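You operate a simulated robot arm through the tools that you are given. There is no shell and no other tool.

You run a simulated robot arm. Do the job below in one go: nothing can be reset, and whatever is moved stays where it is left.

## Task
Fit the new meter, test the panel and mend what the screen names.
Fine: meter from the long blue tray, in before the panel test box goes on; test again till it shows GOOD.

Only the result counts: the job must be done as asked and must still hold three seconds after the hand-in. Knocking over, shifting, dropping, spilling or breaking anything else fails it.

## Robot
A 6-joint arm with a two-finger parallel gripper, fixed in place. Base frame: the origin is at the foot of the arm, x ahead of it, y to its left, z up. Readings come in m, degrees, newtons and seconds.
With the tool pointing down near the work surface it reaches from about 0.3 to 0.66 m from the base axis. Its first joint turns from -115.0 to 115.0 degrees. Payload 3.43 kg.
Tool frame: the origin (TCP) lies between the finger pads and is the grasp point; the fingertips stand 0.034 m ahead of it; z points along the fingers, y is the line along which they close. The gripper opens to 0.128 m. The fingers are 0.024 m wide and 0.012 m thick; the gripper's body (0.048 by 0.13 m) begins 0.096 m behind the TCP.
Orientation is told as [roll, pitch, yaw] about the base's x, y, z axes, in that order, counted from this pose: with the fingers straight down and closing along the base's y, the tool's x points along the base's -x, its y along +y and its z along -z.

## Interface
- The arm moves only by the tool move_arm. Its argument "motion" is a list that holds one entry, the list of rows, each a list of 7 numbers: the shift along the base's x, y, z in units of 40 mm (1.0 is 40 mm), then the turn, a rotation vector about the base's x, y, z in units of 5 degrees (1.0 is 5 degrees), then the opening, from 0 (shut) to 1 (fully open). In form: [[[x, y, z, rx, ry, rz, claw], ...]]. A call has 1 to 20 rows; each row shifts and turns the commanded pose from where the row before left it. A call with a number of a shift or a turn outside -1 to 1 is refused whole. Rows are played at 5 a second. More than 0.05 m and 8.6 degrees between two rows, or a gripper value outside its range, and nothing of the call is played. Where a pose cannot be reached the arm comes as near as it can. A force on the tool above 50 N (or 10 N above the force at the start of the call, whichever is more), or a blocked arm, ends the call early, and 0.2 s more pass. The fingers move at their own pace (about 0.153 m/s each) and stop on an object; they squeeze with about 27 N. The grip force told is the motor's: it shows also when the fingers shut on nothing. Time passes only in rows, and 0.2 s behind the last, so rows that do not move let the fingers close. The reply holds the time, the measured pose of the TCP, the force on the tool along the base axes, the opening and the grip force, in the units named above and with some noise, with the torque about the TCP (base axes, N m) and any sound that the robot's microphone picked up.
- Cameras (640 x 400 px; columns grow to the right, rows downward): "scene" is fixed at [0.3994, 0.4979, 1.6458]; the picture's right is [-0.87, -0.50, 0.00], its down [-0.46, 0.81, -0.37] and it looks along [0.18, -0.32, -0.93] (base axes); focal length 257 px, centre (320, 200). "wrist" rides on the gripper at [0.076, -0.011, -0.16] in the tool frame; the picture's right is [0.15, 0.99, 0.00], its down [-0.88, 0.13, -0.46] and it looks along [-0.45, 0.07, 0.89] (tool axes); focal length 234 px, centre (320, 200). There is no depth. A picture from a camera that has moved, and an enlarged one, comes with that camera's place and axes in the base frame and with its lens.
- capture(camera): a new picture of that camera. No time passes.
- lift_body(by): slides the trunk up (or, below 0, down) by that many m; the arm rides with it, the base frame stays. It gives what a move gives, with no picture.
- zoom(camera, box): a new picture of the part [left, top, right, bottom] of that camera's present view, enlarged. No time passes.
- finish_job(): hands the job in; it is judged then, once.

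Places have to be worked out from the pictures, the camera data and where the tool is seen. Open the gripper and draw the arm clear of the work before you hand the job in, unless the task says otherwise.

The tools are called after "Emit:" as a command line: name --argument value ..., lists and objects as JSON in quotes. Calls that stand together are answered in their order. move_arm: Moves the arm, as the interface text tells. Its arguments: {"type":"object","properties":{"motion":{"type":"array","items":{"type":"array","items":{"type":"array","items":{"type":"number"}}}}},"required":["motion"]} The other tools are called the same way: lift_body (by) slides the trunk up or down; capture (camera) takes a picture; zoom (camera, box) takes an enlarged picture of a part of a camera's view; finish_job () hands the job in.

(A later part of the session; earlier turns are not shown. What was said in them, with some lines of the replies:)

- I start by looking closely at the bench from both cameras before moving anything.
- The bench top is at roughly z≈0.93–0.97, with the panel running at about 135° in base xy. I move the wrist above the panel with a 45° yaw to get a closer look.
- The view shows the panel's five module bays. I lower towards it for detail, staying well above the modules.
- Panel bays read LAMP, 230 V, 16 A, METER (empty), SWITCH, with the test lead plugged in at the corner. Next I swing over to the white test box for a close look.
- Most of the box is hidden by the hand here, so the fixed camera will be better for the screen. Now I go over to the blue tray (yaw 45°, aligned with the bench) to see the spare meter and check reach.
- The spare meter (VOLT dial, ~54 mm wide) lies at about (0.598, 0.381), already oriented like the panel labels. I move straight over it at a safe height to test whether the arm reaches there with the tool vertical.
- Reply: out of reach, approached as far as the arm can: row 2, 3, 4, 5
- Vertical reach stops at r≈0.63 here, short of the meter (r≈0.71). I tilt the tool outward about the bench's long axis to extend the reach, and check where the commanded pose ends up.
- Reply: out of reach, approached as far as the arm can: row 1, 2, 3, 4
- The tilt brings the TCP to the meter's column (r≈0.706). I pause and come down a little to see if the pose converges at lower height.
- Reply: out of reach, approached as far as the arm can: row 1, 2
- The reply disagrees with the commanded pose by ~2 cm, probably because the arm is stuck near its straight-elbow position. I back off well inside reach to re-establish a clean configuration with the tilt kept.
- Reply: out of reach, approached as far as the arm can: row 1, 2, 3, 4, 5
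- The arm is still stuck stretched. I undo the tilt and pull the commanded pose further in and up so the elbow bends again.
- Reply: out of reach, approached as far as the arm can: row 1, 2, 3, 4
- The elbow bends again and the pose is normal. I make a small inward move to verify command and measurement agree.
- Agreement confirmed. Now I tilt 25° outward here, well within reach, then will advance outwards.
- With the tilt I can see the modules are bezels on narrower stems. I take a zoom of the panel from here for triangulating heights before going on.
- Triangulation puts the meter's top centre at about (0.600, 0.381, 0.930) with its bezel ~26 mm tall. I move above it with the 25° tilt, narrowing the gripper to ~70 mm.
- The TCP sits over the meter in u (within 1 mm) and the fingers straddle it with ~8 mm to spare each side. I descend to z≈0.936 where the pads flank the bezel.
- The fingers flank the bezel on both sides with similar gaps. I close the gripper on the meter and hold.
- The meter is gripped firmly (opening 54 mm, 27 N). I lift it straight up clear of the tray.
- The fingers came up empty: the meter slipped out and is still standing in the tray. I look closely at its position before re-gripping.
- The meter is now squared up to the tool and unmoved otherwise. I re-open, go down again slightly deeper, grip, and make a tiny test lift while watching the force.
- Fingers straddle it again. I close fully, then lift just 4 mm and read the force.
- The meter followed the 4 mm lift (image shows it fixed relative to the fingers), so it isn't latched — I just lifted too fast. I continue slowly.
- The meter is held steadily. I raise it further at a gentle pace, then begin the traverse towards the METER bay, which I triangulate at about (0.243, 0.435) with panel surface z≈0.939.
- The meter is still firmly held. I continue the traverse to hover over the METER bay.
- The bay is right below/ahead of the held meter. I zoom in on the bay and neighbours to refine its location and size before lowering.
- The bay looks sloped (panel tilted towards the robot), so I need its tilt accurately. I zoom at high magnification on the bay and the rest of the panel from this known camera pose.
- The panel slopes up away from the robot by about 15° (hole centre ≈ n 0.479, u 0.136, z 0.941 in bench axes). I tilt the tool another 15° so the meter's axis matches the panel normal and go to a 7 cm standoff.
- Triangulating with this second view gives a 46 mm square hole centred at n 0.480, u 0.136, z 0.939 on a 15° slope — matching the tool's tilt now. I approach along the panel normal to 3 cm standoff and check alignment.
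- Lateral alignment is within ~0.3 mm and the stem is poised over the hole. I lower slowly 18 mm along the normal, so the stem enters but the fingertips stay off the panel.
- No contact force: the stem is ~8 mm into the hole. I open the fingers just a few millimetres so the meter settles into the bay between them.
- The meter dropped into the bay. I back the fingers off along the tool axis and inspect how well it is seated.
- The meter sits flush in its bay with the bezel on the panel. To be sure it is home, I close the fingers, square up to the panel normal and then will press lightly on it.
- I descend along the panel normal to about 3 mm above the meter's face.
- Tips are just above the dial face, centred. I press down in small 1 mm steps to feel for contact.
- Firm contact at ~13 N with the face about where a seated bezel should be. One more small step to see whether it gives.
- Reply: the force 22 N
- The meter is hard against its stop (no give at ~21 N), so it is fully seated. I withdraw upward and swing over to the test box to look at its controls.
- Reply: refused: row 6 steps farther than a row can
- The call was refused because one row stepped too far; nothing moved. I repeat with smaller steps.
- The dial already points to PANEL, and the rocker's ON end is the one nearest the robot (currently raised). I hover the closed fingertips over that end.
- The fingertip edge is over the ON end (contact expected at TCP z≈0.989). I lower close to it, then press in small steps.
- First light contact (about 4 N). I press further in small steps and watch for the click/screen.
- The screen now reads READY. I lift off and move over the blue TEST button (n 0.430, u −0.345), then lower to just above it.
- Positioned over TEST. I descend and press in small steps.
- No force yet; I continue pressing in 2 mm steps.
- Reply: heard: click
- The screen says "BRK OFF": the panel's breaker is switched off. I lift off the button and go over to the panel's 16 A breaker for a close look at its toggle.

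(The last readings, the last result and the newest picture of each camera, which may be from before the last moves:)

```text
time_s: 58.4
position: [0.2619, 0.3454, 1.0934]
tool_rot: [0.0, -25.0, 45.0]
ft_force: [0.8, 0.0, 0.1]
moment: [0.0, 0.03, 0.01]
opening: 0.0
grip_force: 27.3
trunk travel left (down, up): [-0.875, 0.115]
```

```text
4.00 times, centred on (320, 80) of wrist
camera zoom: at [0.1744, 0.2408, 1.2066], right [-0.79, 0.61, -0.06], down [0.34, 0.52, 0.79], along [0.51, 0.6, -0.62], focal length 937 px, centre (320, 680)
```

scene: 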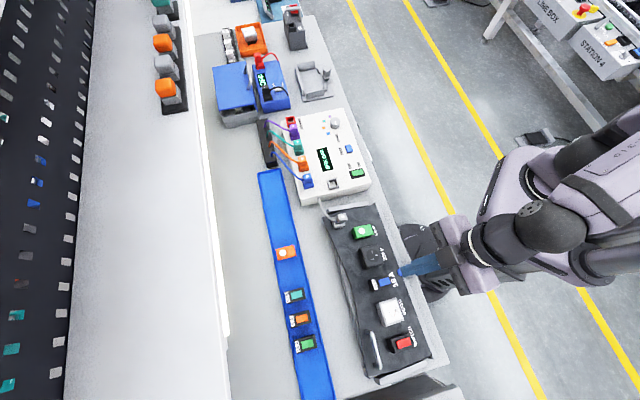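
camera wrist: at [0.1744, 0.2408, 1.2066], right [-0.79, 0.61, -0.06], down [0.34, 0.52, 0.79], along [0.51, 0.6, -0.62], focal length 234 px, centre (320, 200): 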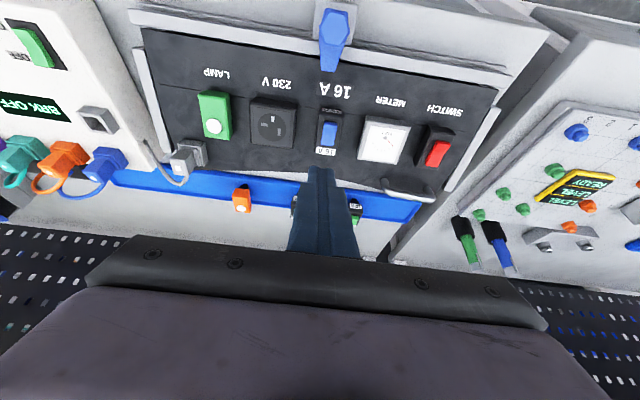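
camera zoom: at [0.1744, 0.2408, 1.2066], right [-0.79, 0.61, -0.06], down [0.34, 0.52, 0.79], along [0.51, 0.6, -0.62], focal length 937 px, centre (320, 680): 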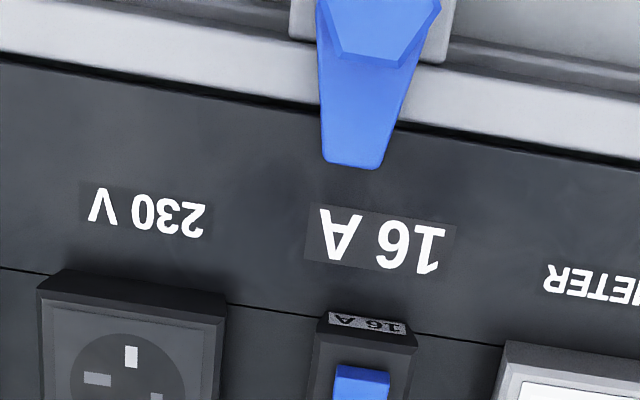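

Emit:
zoom --camera "wrist" --box '[296, 100, 376, 150]'

Emit:
zoom --camera "wrist" --box '[380, 110, 476, 170]'

Emit:
zoom --camera "scene" --box '[360, 260, 424, 300]'

Emit:
zoom --camera "scene" --box '[376, 320, 440, 360]'

Emit:
zoom --camera "scene" --box '[270, 280, 334, 360]'

```text
8.00 times, centred on (336, 125) of wrist
camera zoom: at [0.1744, 0.2408, 1.2066], right [-0.79, 0.61, -0.06], down [0.34, 0.52, 0.79], along [0.51, 0.6, -0.62], focal length 1873 px, centre (192, 800)
```

zoom: 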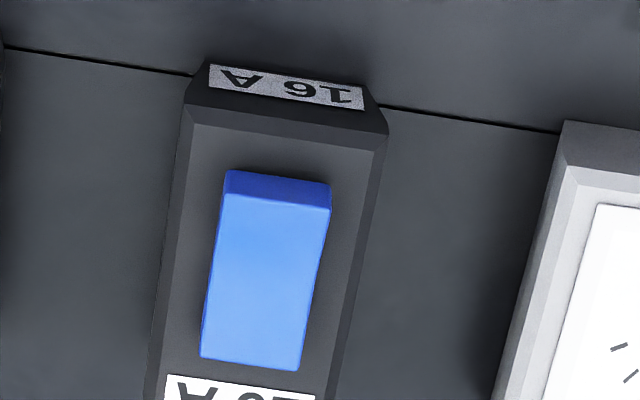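

```text
6.67 times, centred on (428, 140) of wrist
camera zoom: at [0.1744, 0.2408, 1.2066], right [-0.79, 0.61, -0.06], down [0.34, 0.52, 0.79], along [0.51, 0.6, -0.62], focal length 1561 px, centre (-400, 600)
```

zoom: 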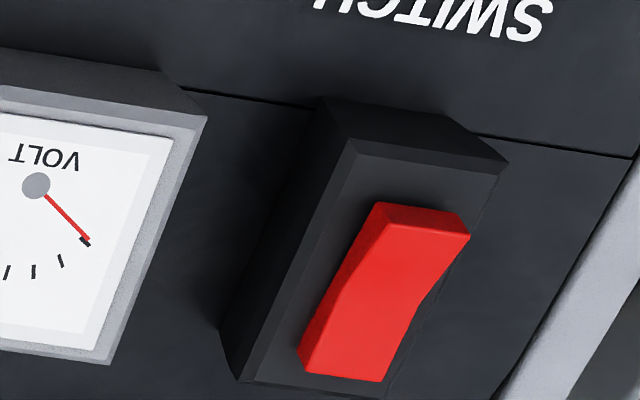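

```text
10.00 times, centred on (392, 280) of scene
camera zoom: at [0.3994, 0.4979, 1.6458], right [-0.87, -0.5, 0.0], down [-0.46, 0.81, -0.37], along [0.18, -0.32, -0.93], focal length 2568 px, centre (-400, -600)
```

zoom: 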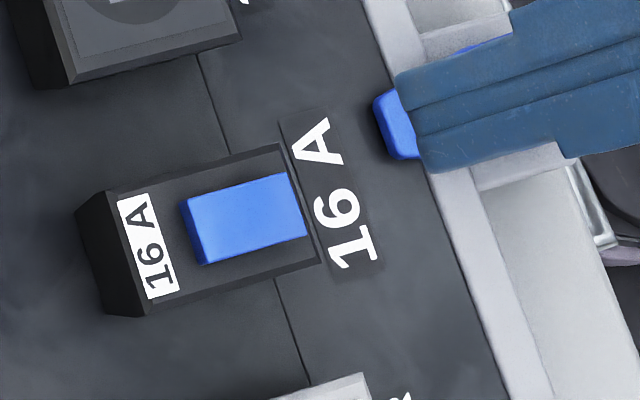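

```text
10.00 times, centred on (408, 340) of scene
camera zoom: at [0.3994, 0.4979, 1.6458], right [-0.87, -0.5, 0.0], down [-0.46, 0.81, -0.37], along [0.18, -0.32, -0.93], focal length 2568 px, centre (-560, -1200)
```

zoom: 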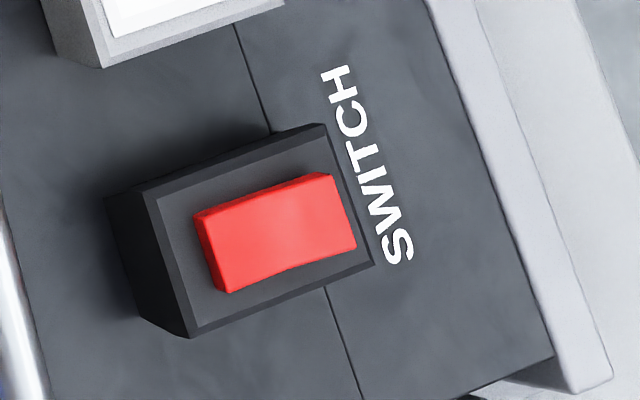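

```text
5.00 times, centred on (302, 320) of scene
camera zoom: at [0.3994, 0.4979, 1.6458], right [-0.87, -0.5, 0.0], down [-0.46, 0.81, -0.37], along [0.18, -0.32, -0.93], focal length 1284 px, centre (410, -400)
```

zoom: 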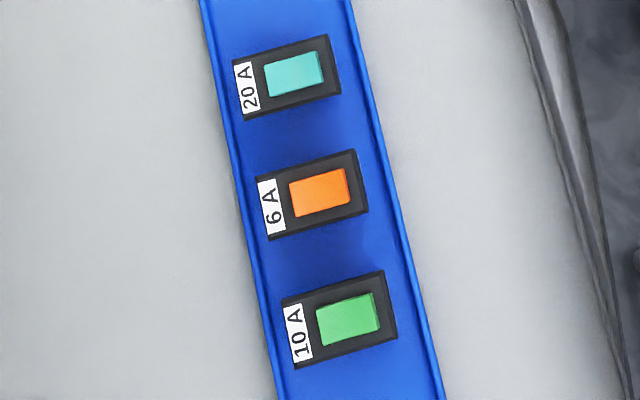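

Perspective shows the blue rocker's near (robot-side) end is raised and the far end is down = OFF; the rating (16 A) is right, so the mend is just to flip it. I hover the closed fingertips over its near end with the 40° tilt.

Emit:
move_arm --motion '[[[0.014, 0.114, -0.574, 0.707, -0.707, 0, 0], [0.014, 0.114, -0.574, 0.707, -0.707, 0, 0], [0.014, 0.114, -0.574, 0.707, -0.707, 0, 0], [0, 0, 0, 0, 0, 0, 0]]]'

Emit:
zoom --camera "wrist" --box '[240, 80, 400, 180]'

Emit:
zoom --camera "scene" --box '[350, 250, 430, 310]'

```text
time_s: 59.4
position: [0.2687, 0.3494, 1.041]
tool_rot: [-1.7, -36.8, 45.2]
ft_force: [-0.2, 0.0, -0.1]
moment: [0.03, 0.03, -0.06]
opening: 0.0001
grip_force: 27.2
out of reach, approached as far as the arm can: row 2, 3
trunk travel left (down, up): [-0.875, 0.115]
```

```text
4.00 times, centred on (320, 130) of wrist
camera zoom: at [0.1635, 0.2341, 1.1249], right [-0.77, 0.63, -0.11], down [0.2, 0.41, 0.89], along [0.6, 0.66, -0.44], focal length 937 px, centre (320, 480)
```

zoom: 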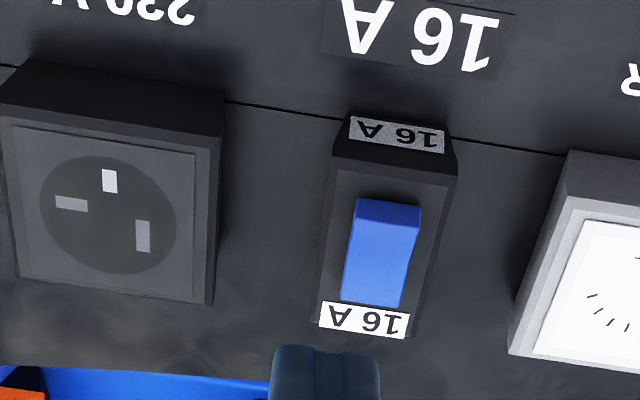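

```text
6.67 times, centred on (390, 280) of scene
camera zoom: at [0.3994, 0.4979, 1.6458], right [-0.87, -0.5, 0.0], down [-0.46, 0.81, -0.37], along [0.18, -0.32, -0.93], focal length 1712 px, centre (-147, -333)
```

zoom: 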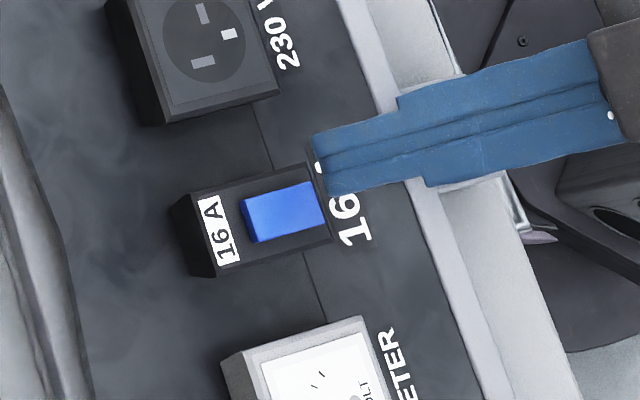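

The 40° tilt is inside the arm's inner limit here (r too small). I go back up to restore the 25° pose, then straighten the tool to vertical instead — its far-side fingertip edge will do the pressing.

Emit:
move_arm --motion '[[[0.0, 0.0, 0.574, -0.707, 0.707, 0, 0], [0.0, 0.0, 0.574, -0.707, 0.707, 0, 0], [0.0, 0.0, 0.3, -0.707, 0.707, 0, 0], [0, 0, 0, 0, 0, 0, 0]]]'

```text
time_s: 60.4
position: [0.2782, 0.3447, 1.0807]
tool_rot: [-3.4, -25.2, 44.8]
ft_force: [-0.5, 0.4, -0.2]
moment: [0.0, -0.01, -0.01]
opening: 0.0
grip_force: 27.1
out of reach, approached as far as the arm can: row 1, 2
trunk travel left (down, up): [-0.875, 0.115]
```

The roll drifted by −3.4° from the clipped rows. I straighten the pitch to 0 and correct the roll, staying at safe height.

Emit:
move_arm --motion '[[[0.1, 0.1, 0.1, -0.707, 0.707, 0, 0], [0, 0, 0, -0.707, 0.707, 0, 0], [0, 0, 0, -0.707, 0.707, 0, 0], [0, 0, 0, -0.707, 0.707, 0, 0], [0, 0, 0, -0.707, 0.707, 0, 0], [0, 0, 0, 0.481, 0.481, 0, 0], [0, 0, 0, 0, 0, 0, 0]]]'

Emit:
capture --camera "wrist"

Emit:
zoom --camera "wrist" --box '[240, 120, 400, 220]'

```text
time_s: 62.0
position: [0.2848, 0.3515, 1.0832]
tool_rot: [-0.2, -0.2, 44.8]
ft_force: [-0.6, 0.5, -0.3]
moment: [-0.02, 0.02, 0.02]
opening: 0.0
grip_force: 27.6
trunk travel left (down, up): [-0.875, 0.115]
```

```text
taken
camera wrist: at [0.2376, 0.2881, 1.2437], right [-0.8, 0.6, 0.0], down [0.53, 0.71, 0.46], along [0.28, 0.37, -0.89], focal length 234 px, centre (320, 200)
```

wrist: 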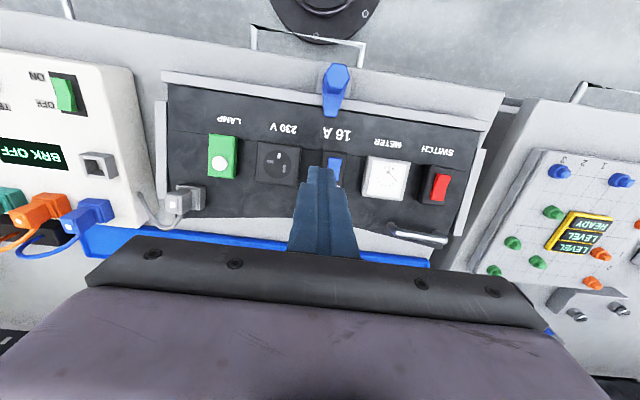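

```text
4.00 times, centred on (320, 170) of wrist
camera zoom: at [0.2376, 0.2881, 1.2437], right [-0.8, 0.6, 0.0], down [0.53, 0.71, 0.46], along [0.28, 0.37, -0.89], focal length 937 px, centre (320, 320)
```

zoom: 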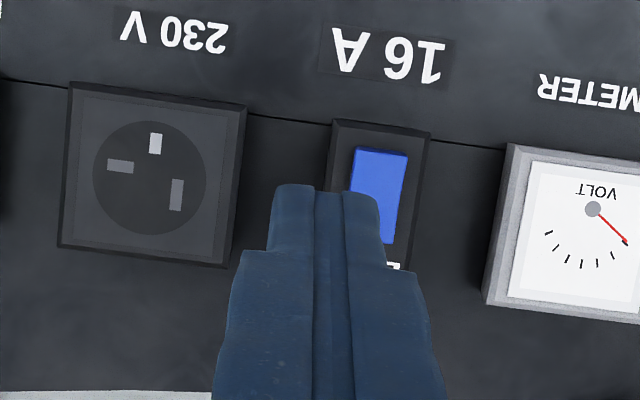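

Pose is clean (vertical, yaw 45°). I zoom on the breaker from here to fix the rocker's near end precisely.

Emit:
zoom --camera "wrist" --box '[315, 145, 363, 175]'

Emit:
zoom --camera "scene" --box '[360, 260, 424, 300]'

```text
13.33 times, centred on (339, 160) of wrist
camera zoom: at [0.2376, 0.2881, 1.2437], right [-0.8, 0.6, 0.0], down [0.53, 0.71, 0.46], along [0.28, 0.37, -0.89], focal length 3122 px, centre (67, 733)
```

zoom: 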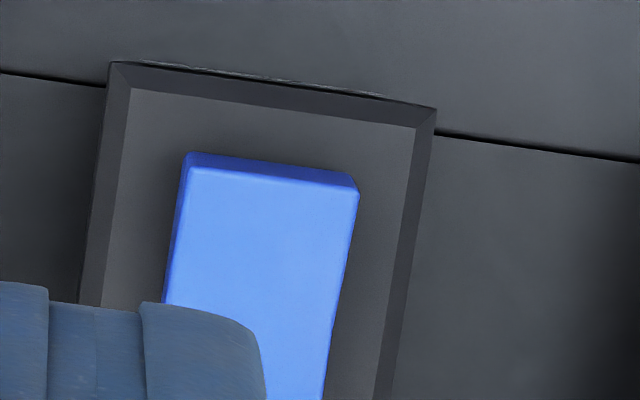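

```text
10.00 times, centred on (392, 280) of scene
camera zoom: at [0.3994, 0.4979, 1.6458], right [-0.87, -0.5, 0.0], down [-0.46, 0.81, -0.37], along [0.18, -0.32, -0.93], focal length 2568 px, centre (-400, -600)
```

zoom: 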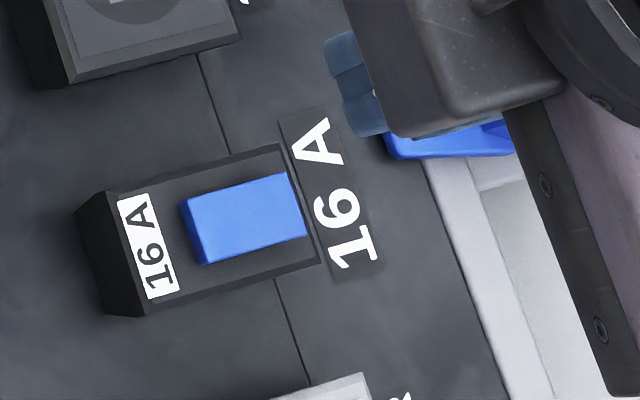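

Three views agree: the rocker's near edge is at n 0.4526, u 0.067, z 0.970. I move the vertical closed fingertips over it and come down to ~1 cm above.

Emit:
move_arm --motion '[[[-0.2, 0.153, 0, 0, 0, 0, 0], [-0.2, 0.153, 0, 0, 0, 0, 0], [0, 0, -0.57, 0, 0, 0, 0], [0, 0, -0.57, 0, 0, 0, 0], [0, 0, -0.5, 0, 0, 0, 0], [0, 0, 0, 0, 0, 0, 0]]]'

Emit:
zoom --camera "wrist" --box '[240, 110, 400, 210]'

Emit:
zoom --camera "scene" --box '[360, 255, 424, 295]'

```text
time_s: 63.4
position: [0.2658, 0.3618, 1.0177]
tool_rot: [-0.1, -0.3, 44.7]
ft_force: [0.3, 0.2, -0.5]
moment: [-0.02, 0.02, -0.01]
opening: 0.0
grip_force: 26.9
trunk travel left (down, up): [-0.875, 0.115]
```

```text
4.00 times, centred on (320, 160) of wrist
camera zoom: at [0.2211, 0.2997, 1.1778], right [-0.8, 0.6, 0.0], down [0.53, 0.71, 0.46], along [0.28, 0.37, -0.89], focal length 937 px, centre (320, 360)
```

zoom: 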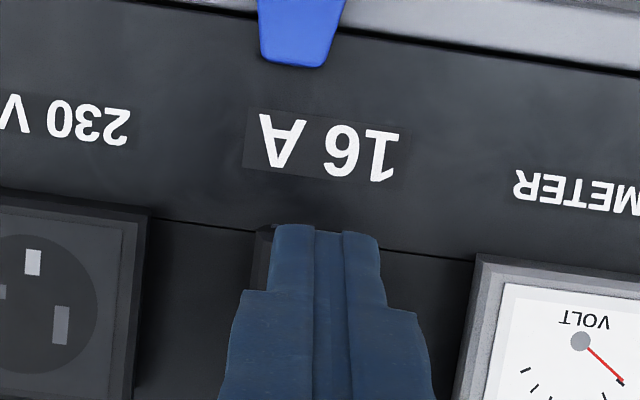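

```text
10.00 times, centred on (392, 275) of scene
camera zoom: at [0.3994, 0.4979, 1.6458], right [-0.87, -0.5, 0.0], down [-0.46, 0.81, -0.37], along [0.18, -0.32, -0.93], focal length 2568 px, centre (-400, -550)
```

zoom: 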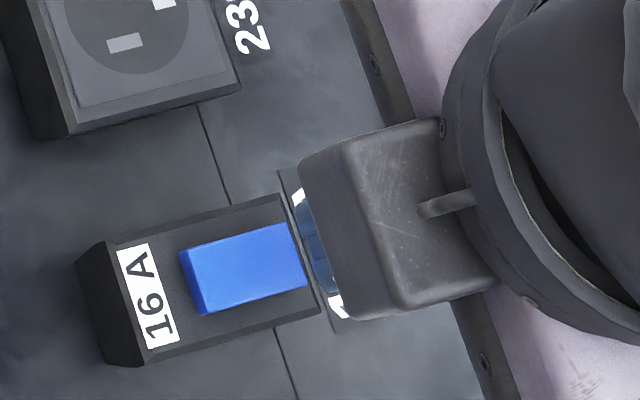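

Aligned (u within 0.5 mm). I lower and press in small steps along the vertical.

Emit:
move_arm --motion '[[[0, 0, -0.25, 0, 0, 0, 0], [0, 0, -0.05, 0, 0, 0, 0], [0, 0, -0.05, 0, 0, 0, 0], [0, 0, -0.05, 0, 0, 0, 0], [0, 0, 0, 0, 0, 0, 0]]]'

Emit:
zoom --camera "scene" --box '[360, 255, 424, 295]'

```text
time_s: 64.6
position: [0.267, 0.3601, 1.0014]
tool_rot: [-0.1, -0.3, 44.9]
ft_force: [-1.3, -0.7, 1.0]
moment: [0.01, -0.02, 0.0]
opening: 0.0
grip_force: 27.3
trunk travel left (down, up): [-0.875, 0.115]
```

```text
10.00 times, centred on (392, 275) of scene
camera zoom: at [0.3994, 0.4979, 1.6458], right [-0.87, -0.5, 0.0], down [-0.46, 0.81, -0.37], along [0.18, -0.32, -0.93], focal length 2568 px, centre (-400, -550)
```

zoom: 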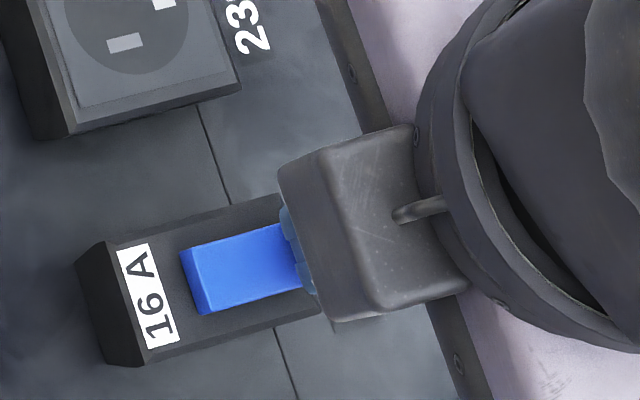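

Light contact only. I continue pressing in small steps.

Emit:
move_arm --motion '[[[0, 0, -0.05, 0, 0, 0, 0], [0, 0, -0.05, 0, 0, 0, 0], [0, 0, 0, 0, 0, 0, 0]]]'

Emit:
zoom --camera "scene" --box '[360, 255, 424, 295]'

Emit:
zoom --camera "wrist" --box '[240, 110, 400, 210]'

```text
time_s: 65.4
position: [0.2674, 0.3614, 0.9996]
tool_rot: [0.0, -0.5, 44.8]
ft_force: [-0.1, -0.6, 12.6]
moment: [0.1, -0.11, 0.04]
opening: 0.0
grip_force: 27.4
trunk travel left (down, up): [-0.875, 0.115]
```

```text
10.00 times, centred on (392, 275) of scene
camera zoom: at [0.3994, 0.4979, 1.6458], right [-0.87, -0.5, 0.0], down [-0.46, 0.81, -0.37], along [0.18, -0.32, -0.93], focal length 2568 px, centre (-400, -550)
```

zoom: 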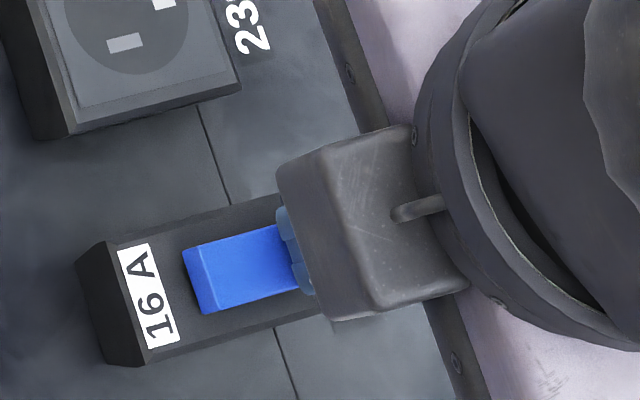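

```text
4.00 times, centred on (320, 160) of wrist
camera zoom: at [0.2213, 0.2988, 1.1596], right [-0.8, 0.6, 0.0], down [0.53, 0.71, 0.46], along [0.28, 0.37, -0.89], focal length 937 px, centre (320, 360)
```

zoom: 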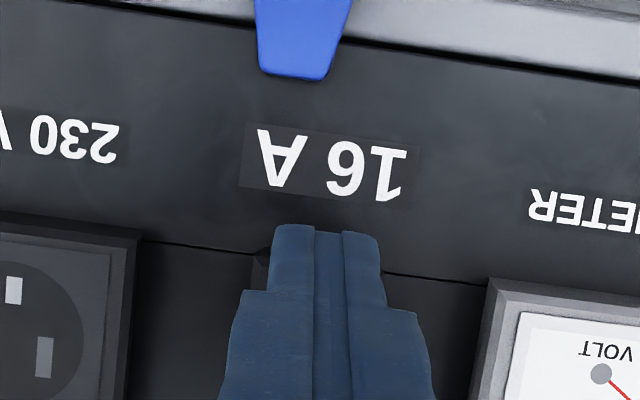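

Force rose to 12.6 N and the rocker's far end appears to have risen. I lift off and look at its state.

Emit:
move_arm --motion '[[[0, 0, 0.2, 0, 0, 0, 0], [0, 0, 0.7, 0, 0, 0, 0], [-0.3, -0.3, 0.7, 0, 0, 0, 0], [-0.3, -0.3, 0.3, 0, 0, 0, 0], [0, 0, 0, 0, 0, 0, 0]]]'

Emit:
zoom --camera "wrist" --box '[296, 120, 376, 170]'

Emit:
zoom --camera "scene" --box '[360, 255, 424, 295]'

Emit:
capture --camera "wrist"

```text
time_s: 66.6
position: [0.2429, 0.3372, 1.0733]
tool_rot: [0.0, -0.3, 44.8]
ft_force: [0.0, 0.2, 0.2]
moment: [-0.03, 0.0, -0.02]
opening: 0.0
grip_force: 26.7
trunk travel left (down, up): [-0.875, 0.115]
```

```text
8.00 times, centred on (336, 145) of wrist
camera zoom: at [0.1972, 0.2759, 1.2343], right [-0.8, 0.6, 0.0], down [0.53, 0.71, 0.46], along [0.28, 0.37, -0.89], focal length 1873 px, centre (192, 640)
```

zoom: 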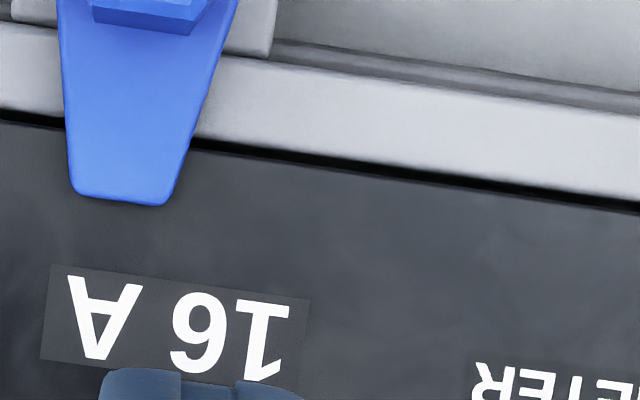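

```text
10.00 times, centred on (392, 275) of scene
camera zoom: at [0.3994, 0.4979, 1.6458], right [-0.87, -0.5, 0.0], down [-0.46, 0.81, -0.37], along [0.18, -0.32, -0.93], focal length 2568 px, centre (-400, -550)
```

zoom: 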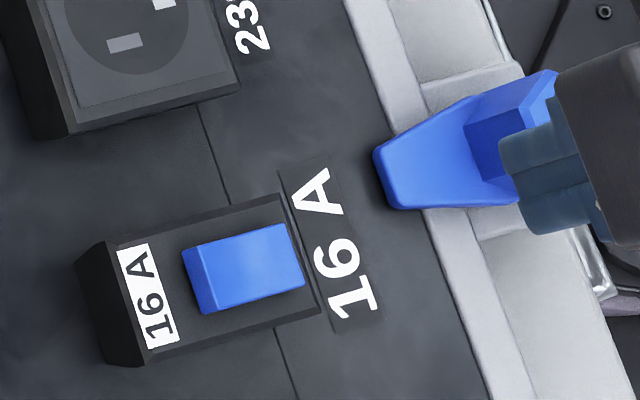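

```text
taken
camera wrist: at [0.1972, 0.2759, 1.2343], right [-0.8, 0.6, 0.0], down [0.53, 0.71, 0.46], along [0.28, 0.37, -0.89], focal length 234 px, centre (320, 200)
```

wrist: 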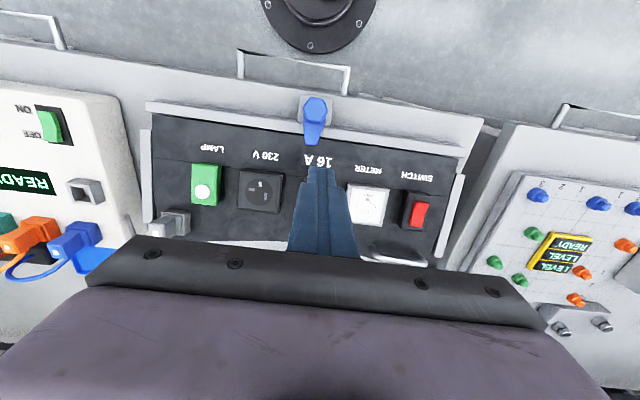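

The breaker rocker has flipped (far end now up) and the screen went back to READY. I return to the TEST button with the vertical tool.

Emit:
move_arm --motion '[[[0.4, -0.35, 0.2, 0, 0, 0, 0], [0.75, -0.69, 0, 0, 0, 0, 0], [0.75, -0.69, 0, 0, 0, 0, 0], [0.75, -0.69, 0, 0, 0, 0, 0], [0.75, -0.69, 0, 0, 0, 0, 0], [0.75, -0.69, 0, 0, 0, 0, 0], [0.75, -0.69, 0, 0, 0, 0, 0], [0.75, -0.69, 0, 0, 0, 0, 0], [0.75, -0.69, 0, 0, 0, 0, 0], [0.75, -0.69, 0, 0, 0, 0, 0], [0.465, -0.365, -0.5, 0, 0, 0, 0], [0, 0, -0.7, 0, 0, 0, 0], [0, 0, 0, 0, 0, 0, 0]]]'

Emit:
zoom --camera "wrist" --box '[220, 110, 420, 235]'

Emit:
zoom --camera "scene" --box '[290, 120, 410, 210]'

```text
time_s: 69.4
position: [0.5478, 0.0593, 1.034]
tool_rot: [-0.2, -0.3, 44.7]
ft_force: [-0.5, 0.3, -0.5]
moment: [0.0, 0.01, -0.02]
opening: 0.0001
grip_force: 27.2
trunk travel left (down, up): [-0.875, 0.115]
```

```text
3.20 times, centred on (320, 172) of wrist
camera zoom: at [0.5027, -0.0027, 1.1943], right [-0.8, 0.6, 0.0], down [0.53, 0.71, 0.46], along [0.28, 0.37, -0.89], focal length 749 px, centre (320, 288)
```

zoom: 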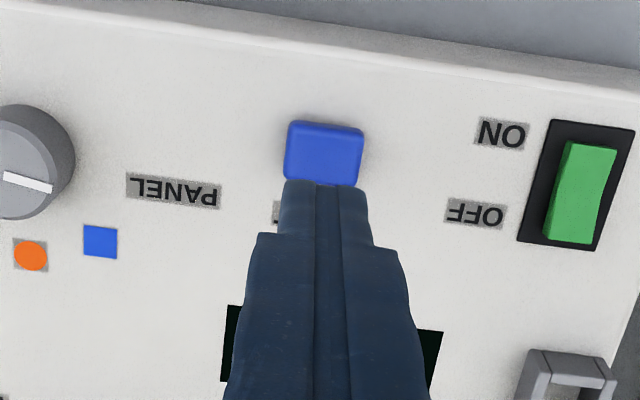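

```text
4.44 times, centred on (350, 165) of scene
camera zoom: at [0.3994, 0.4979, 1.6458], right [-0.87, -0.5, 0.0], down [-0.46, 0.81, -0.37], along [0.18, -0.32, -0.93], focal length 1141 px, centre (187, 356)
```

zoom: 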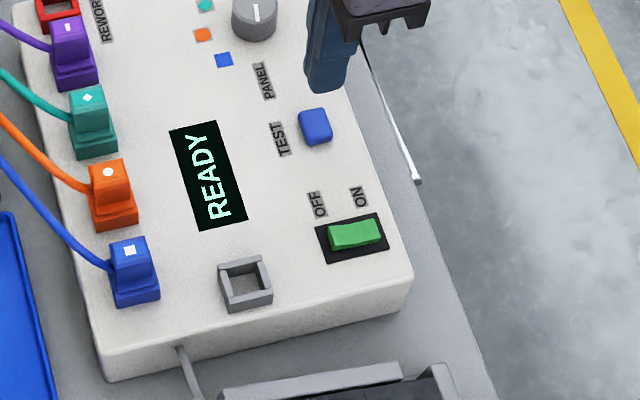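

Over the button; I press it in small steps.

Emit:
move_arm --motion '[[[0, 0, -0.4, 0, 0, 0, 0], [0, 0, -0.4, 0, 0, 0, 0], [0, 0, -0.35, 0, 0, 0, 0], [0, 0, -0.05, 0, 0, 0, 0], [0, 0, -0.05, 0, 0, 0, 0], [0, 0, -0.05, 0, 0, 0, 0], [0, 0, -0.05, 0, 0, 0, 0], [0, 0, 0, 0, 0, 0, 0]]]'

Emit:
zoom --camera "scene" --box '[290, 120, 410, 210]'

```text
time_s: 71.2
position: [0.5478, 0.06, 0.9804]
tool_rot: [-0.2, -0.2, 44.8]
ft_force: [0.0, -1.5, 3.4]
moment: [-0.05, 0.03, 0.04]
opening: 0.0
grip_force: 26.2
trunk travel left (down, up): [-0.875, 0.115]
heard: click
```

```text
4.44 times, centred on (350, 165) of scene
camera zoom: at [0.3994, 0.4979, 1.6458], right [-0.87, -0.5, 0.0], down [-0.46, 0.81, -0.37], along [0.18, -0.32, -0.93], focal length 1141 px, centre (187, 356)
```

zoom: 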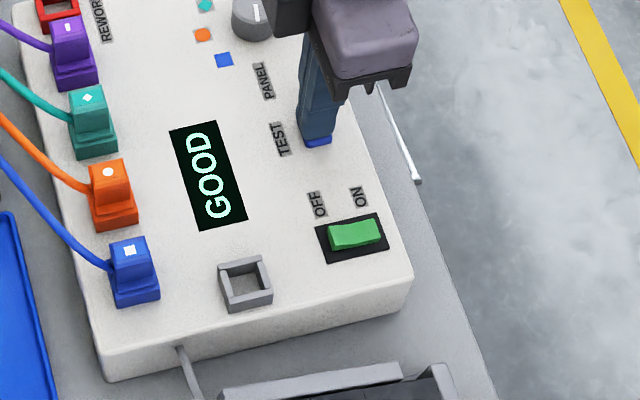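

The screen shows GOOD. I lift straight off the button, move the arm clear and open the gripper.

Emit:
move_arm --motion '[[[0, 0, 0.3, 0, 0, 0, 0], [0, 0, 0.8, 0, 0, 0, 0], [0, 0, 0.9, 0, 0, 0, 0], [0, 0, 0.9, 0, 0, 0, 0], [0, 0, 0.9, 0, 0, 0, 0], [-0.4, 0, 0.9, 0, 0, 0, 0.3], [-0.5, 0, 0.9, 0, 0, 0, 0.6], [-0.5, 0, 0.6, 0, 0, 0, 0.9], [-0.5, 0, 0.3, 0, 0, 0, 1], [0, 0, 0, 0, 0, 0, 1], [0, 0, 0, 0, 0, 0, 1]]]'

Emit:
capture --camera "scene"

Emit:
zoom --camera "scene" --box '[240, 100, 450, 390]'

Emit:
zoom --camera "scene" --box '[290, 120, 410, 210]'

Emit:
capture --camera "wrist"

```text
time_s: 73.6
position: [0.4712, 0.0607, 1.2412]
tool_rot: [-0.1, -0.3, 44.9]
ft_force: [-0.1, -0.2, -0.4]
moment: [0.0, 0.0, -0.01]
opening: 0.1281
grip_force: 0.1
trunk travel left (down, up): [-0.875, 0.115]
```

```text
taken
```

scene: 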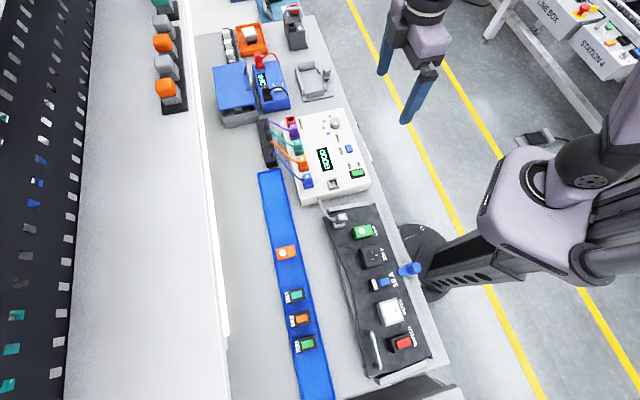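

```text
1.38 times, centred on (345, 245) of scene
camera zoom: at [0.3994, 0.4979, 1.6458], right [-0.87, -0.5, 0.0], down [-0.46, 0.81, -0.37], along [0.18, -0.32, -0.93], focal length 354 px, centre (286, 138)
```

zoom: 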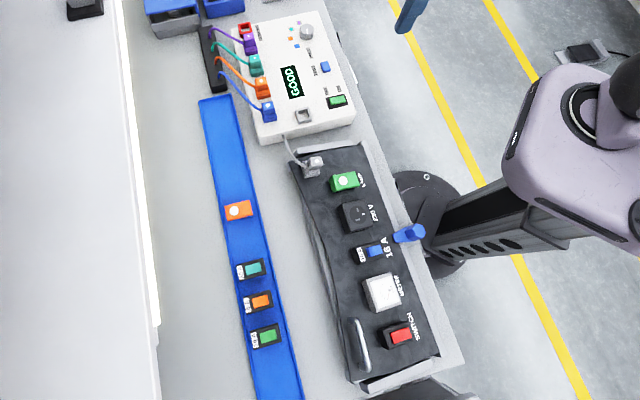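

```text
4.44 times, centred on (350, 165) of scene
camera zoom: at [0.3994, 0.4979, 1.6458], right [-0.87, -0.5, 0.0], down [-0.46, 0.81, -0.37], along [0.18, -0.32, -0.93], focal length 1141 px, centre (187, 356)
```

zoom: 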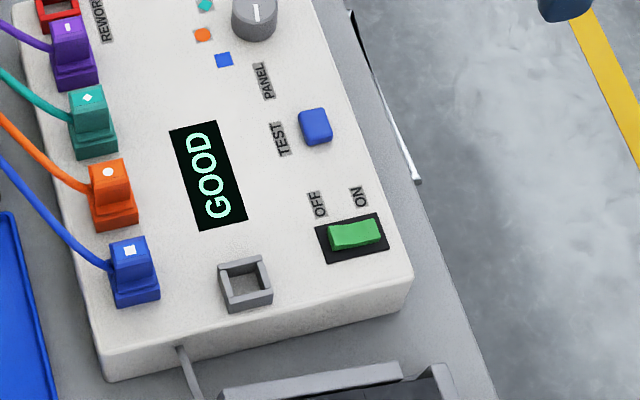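

```text
taken
camera wrist: at [0.4256, -0.0012, 1.4005], right [-0.8, 0.6, 0.0], down [0.53, 0.71, 0.46], along [0.28, 0.37, -0.89], focal length 234 px, centre (320, 200)
```

wrist: 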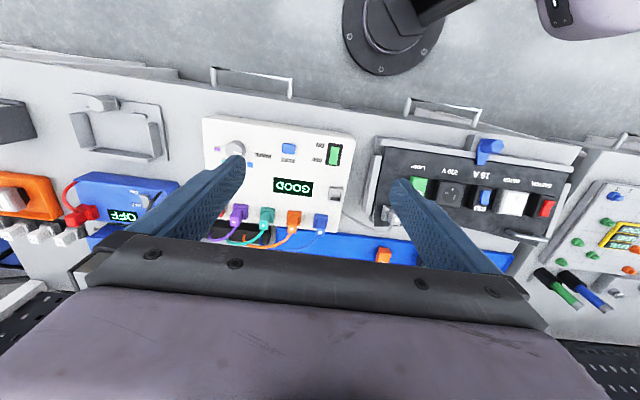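

The meter is seated in its bay, the breaker is on and the screen still reads GOOD. Everything else is where it was, and the arm is clear with the gripper open, so I hand the job in.

Emit:
finish_job

```text
The job is handed in.
```

The job is done and handed in: the new meter is fitted and the test box screen reads GOOD.

- **Meter:** I took it from the long blue tray and seated it in the METER bay before the test box was switched on. It was hard against its stop, with no give when pressed at about 21 N. My first lift of the meter slipped, but it stayed standing in the tray and I picked it up again more slowly.
- **First test:** With the box on and the dial already on PANEL, the screen showed "BRK OFF". The 16 A breaker on the panel was switched off.
- **Mend:** I flipped that breaker on. Its rating was already right, so I left the spare breakers in the tray.
- **Second test:** The screen showed GOOD and still did after I moved the arm away.

The arm is clear of the bench with the gripper open, and the final pictures show nothing else out of place.
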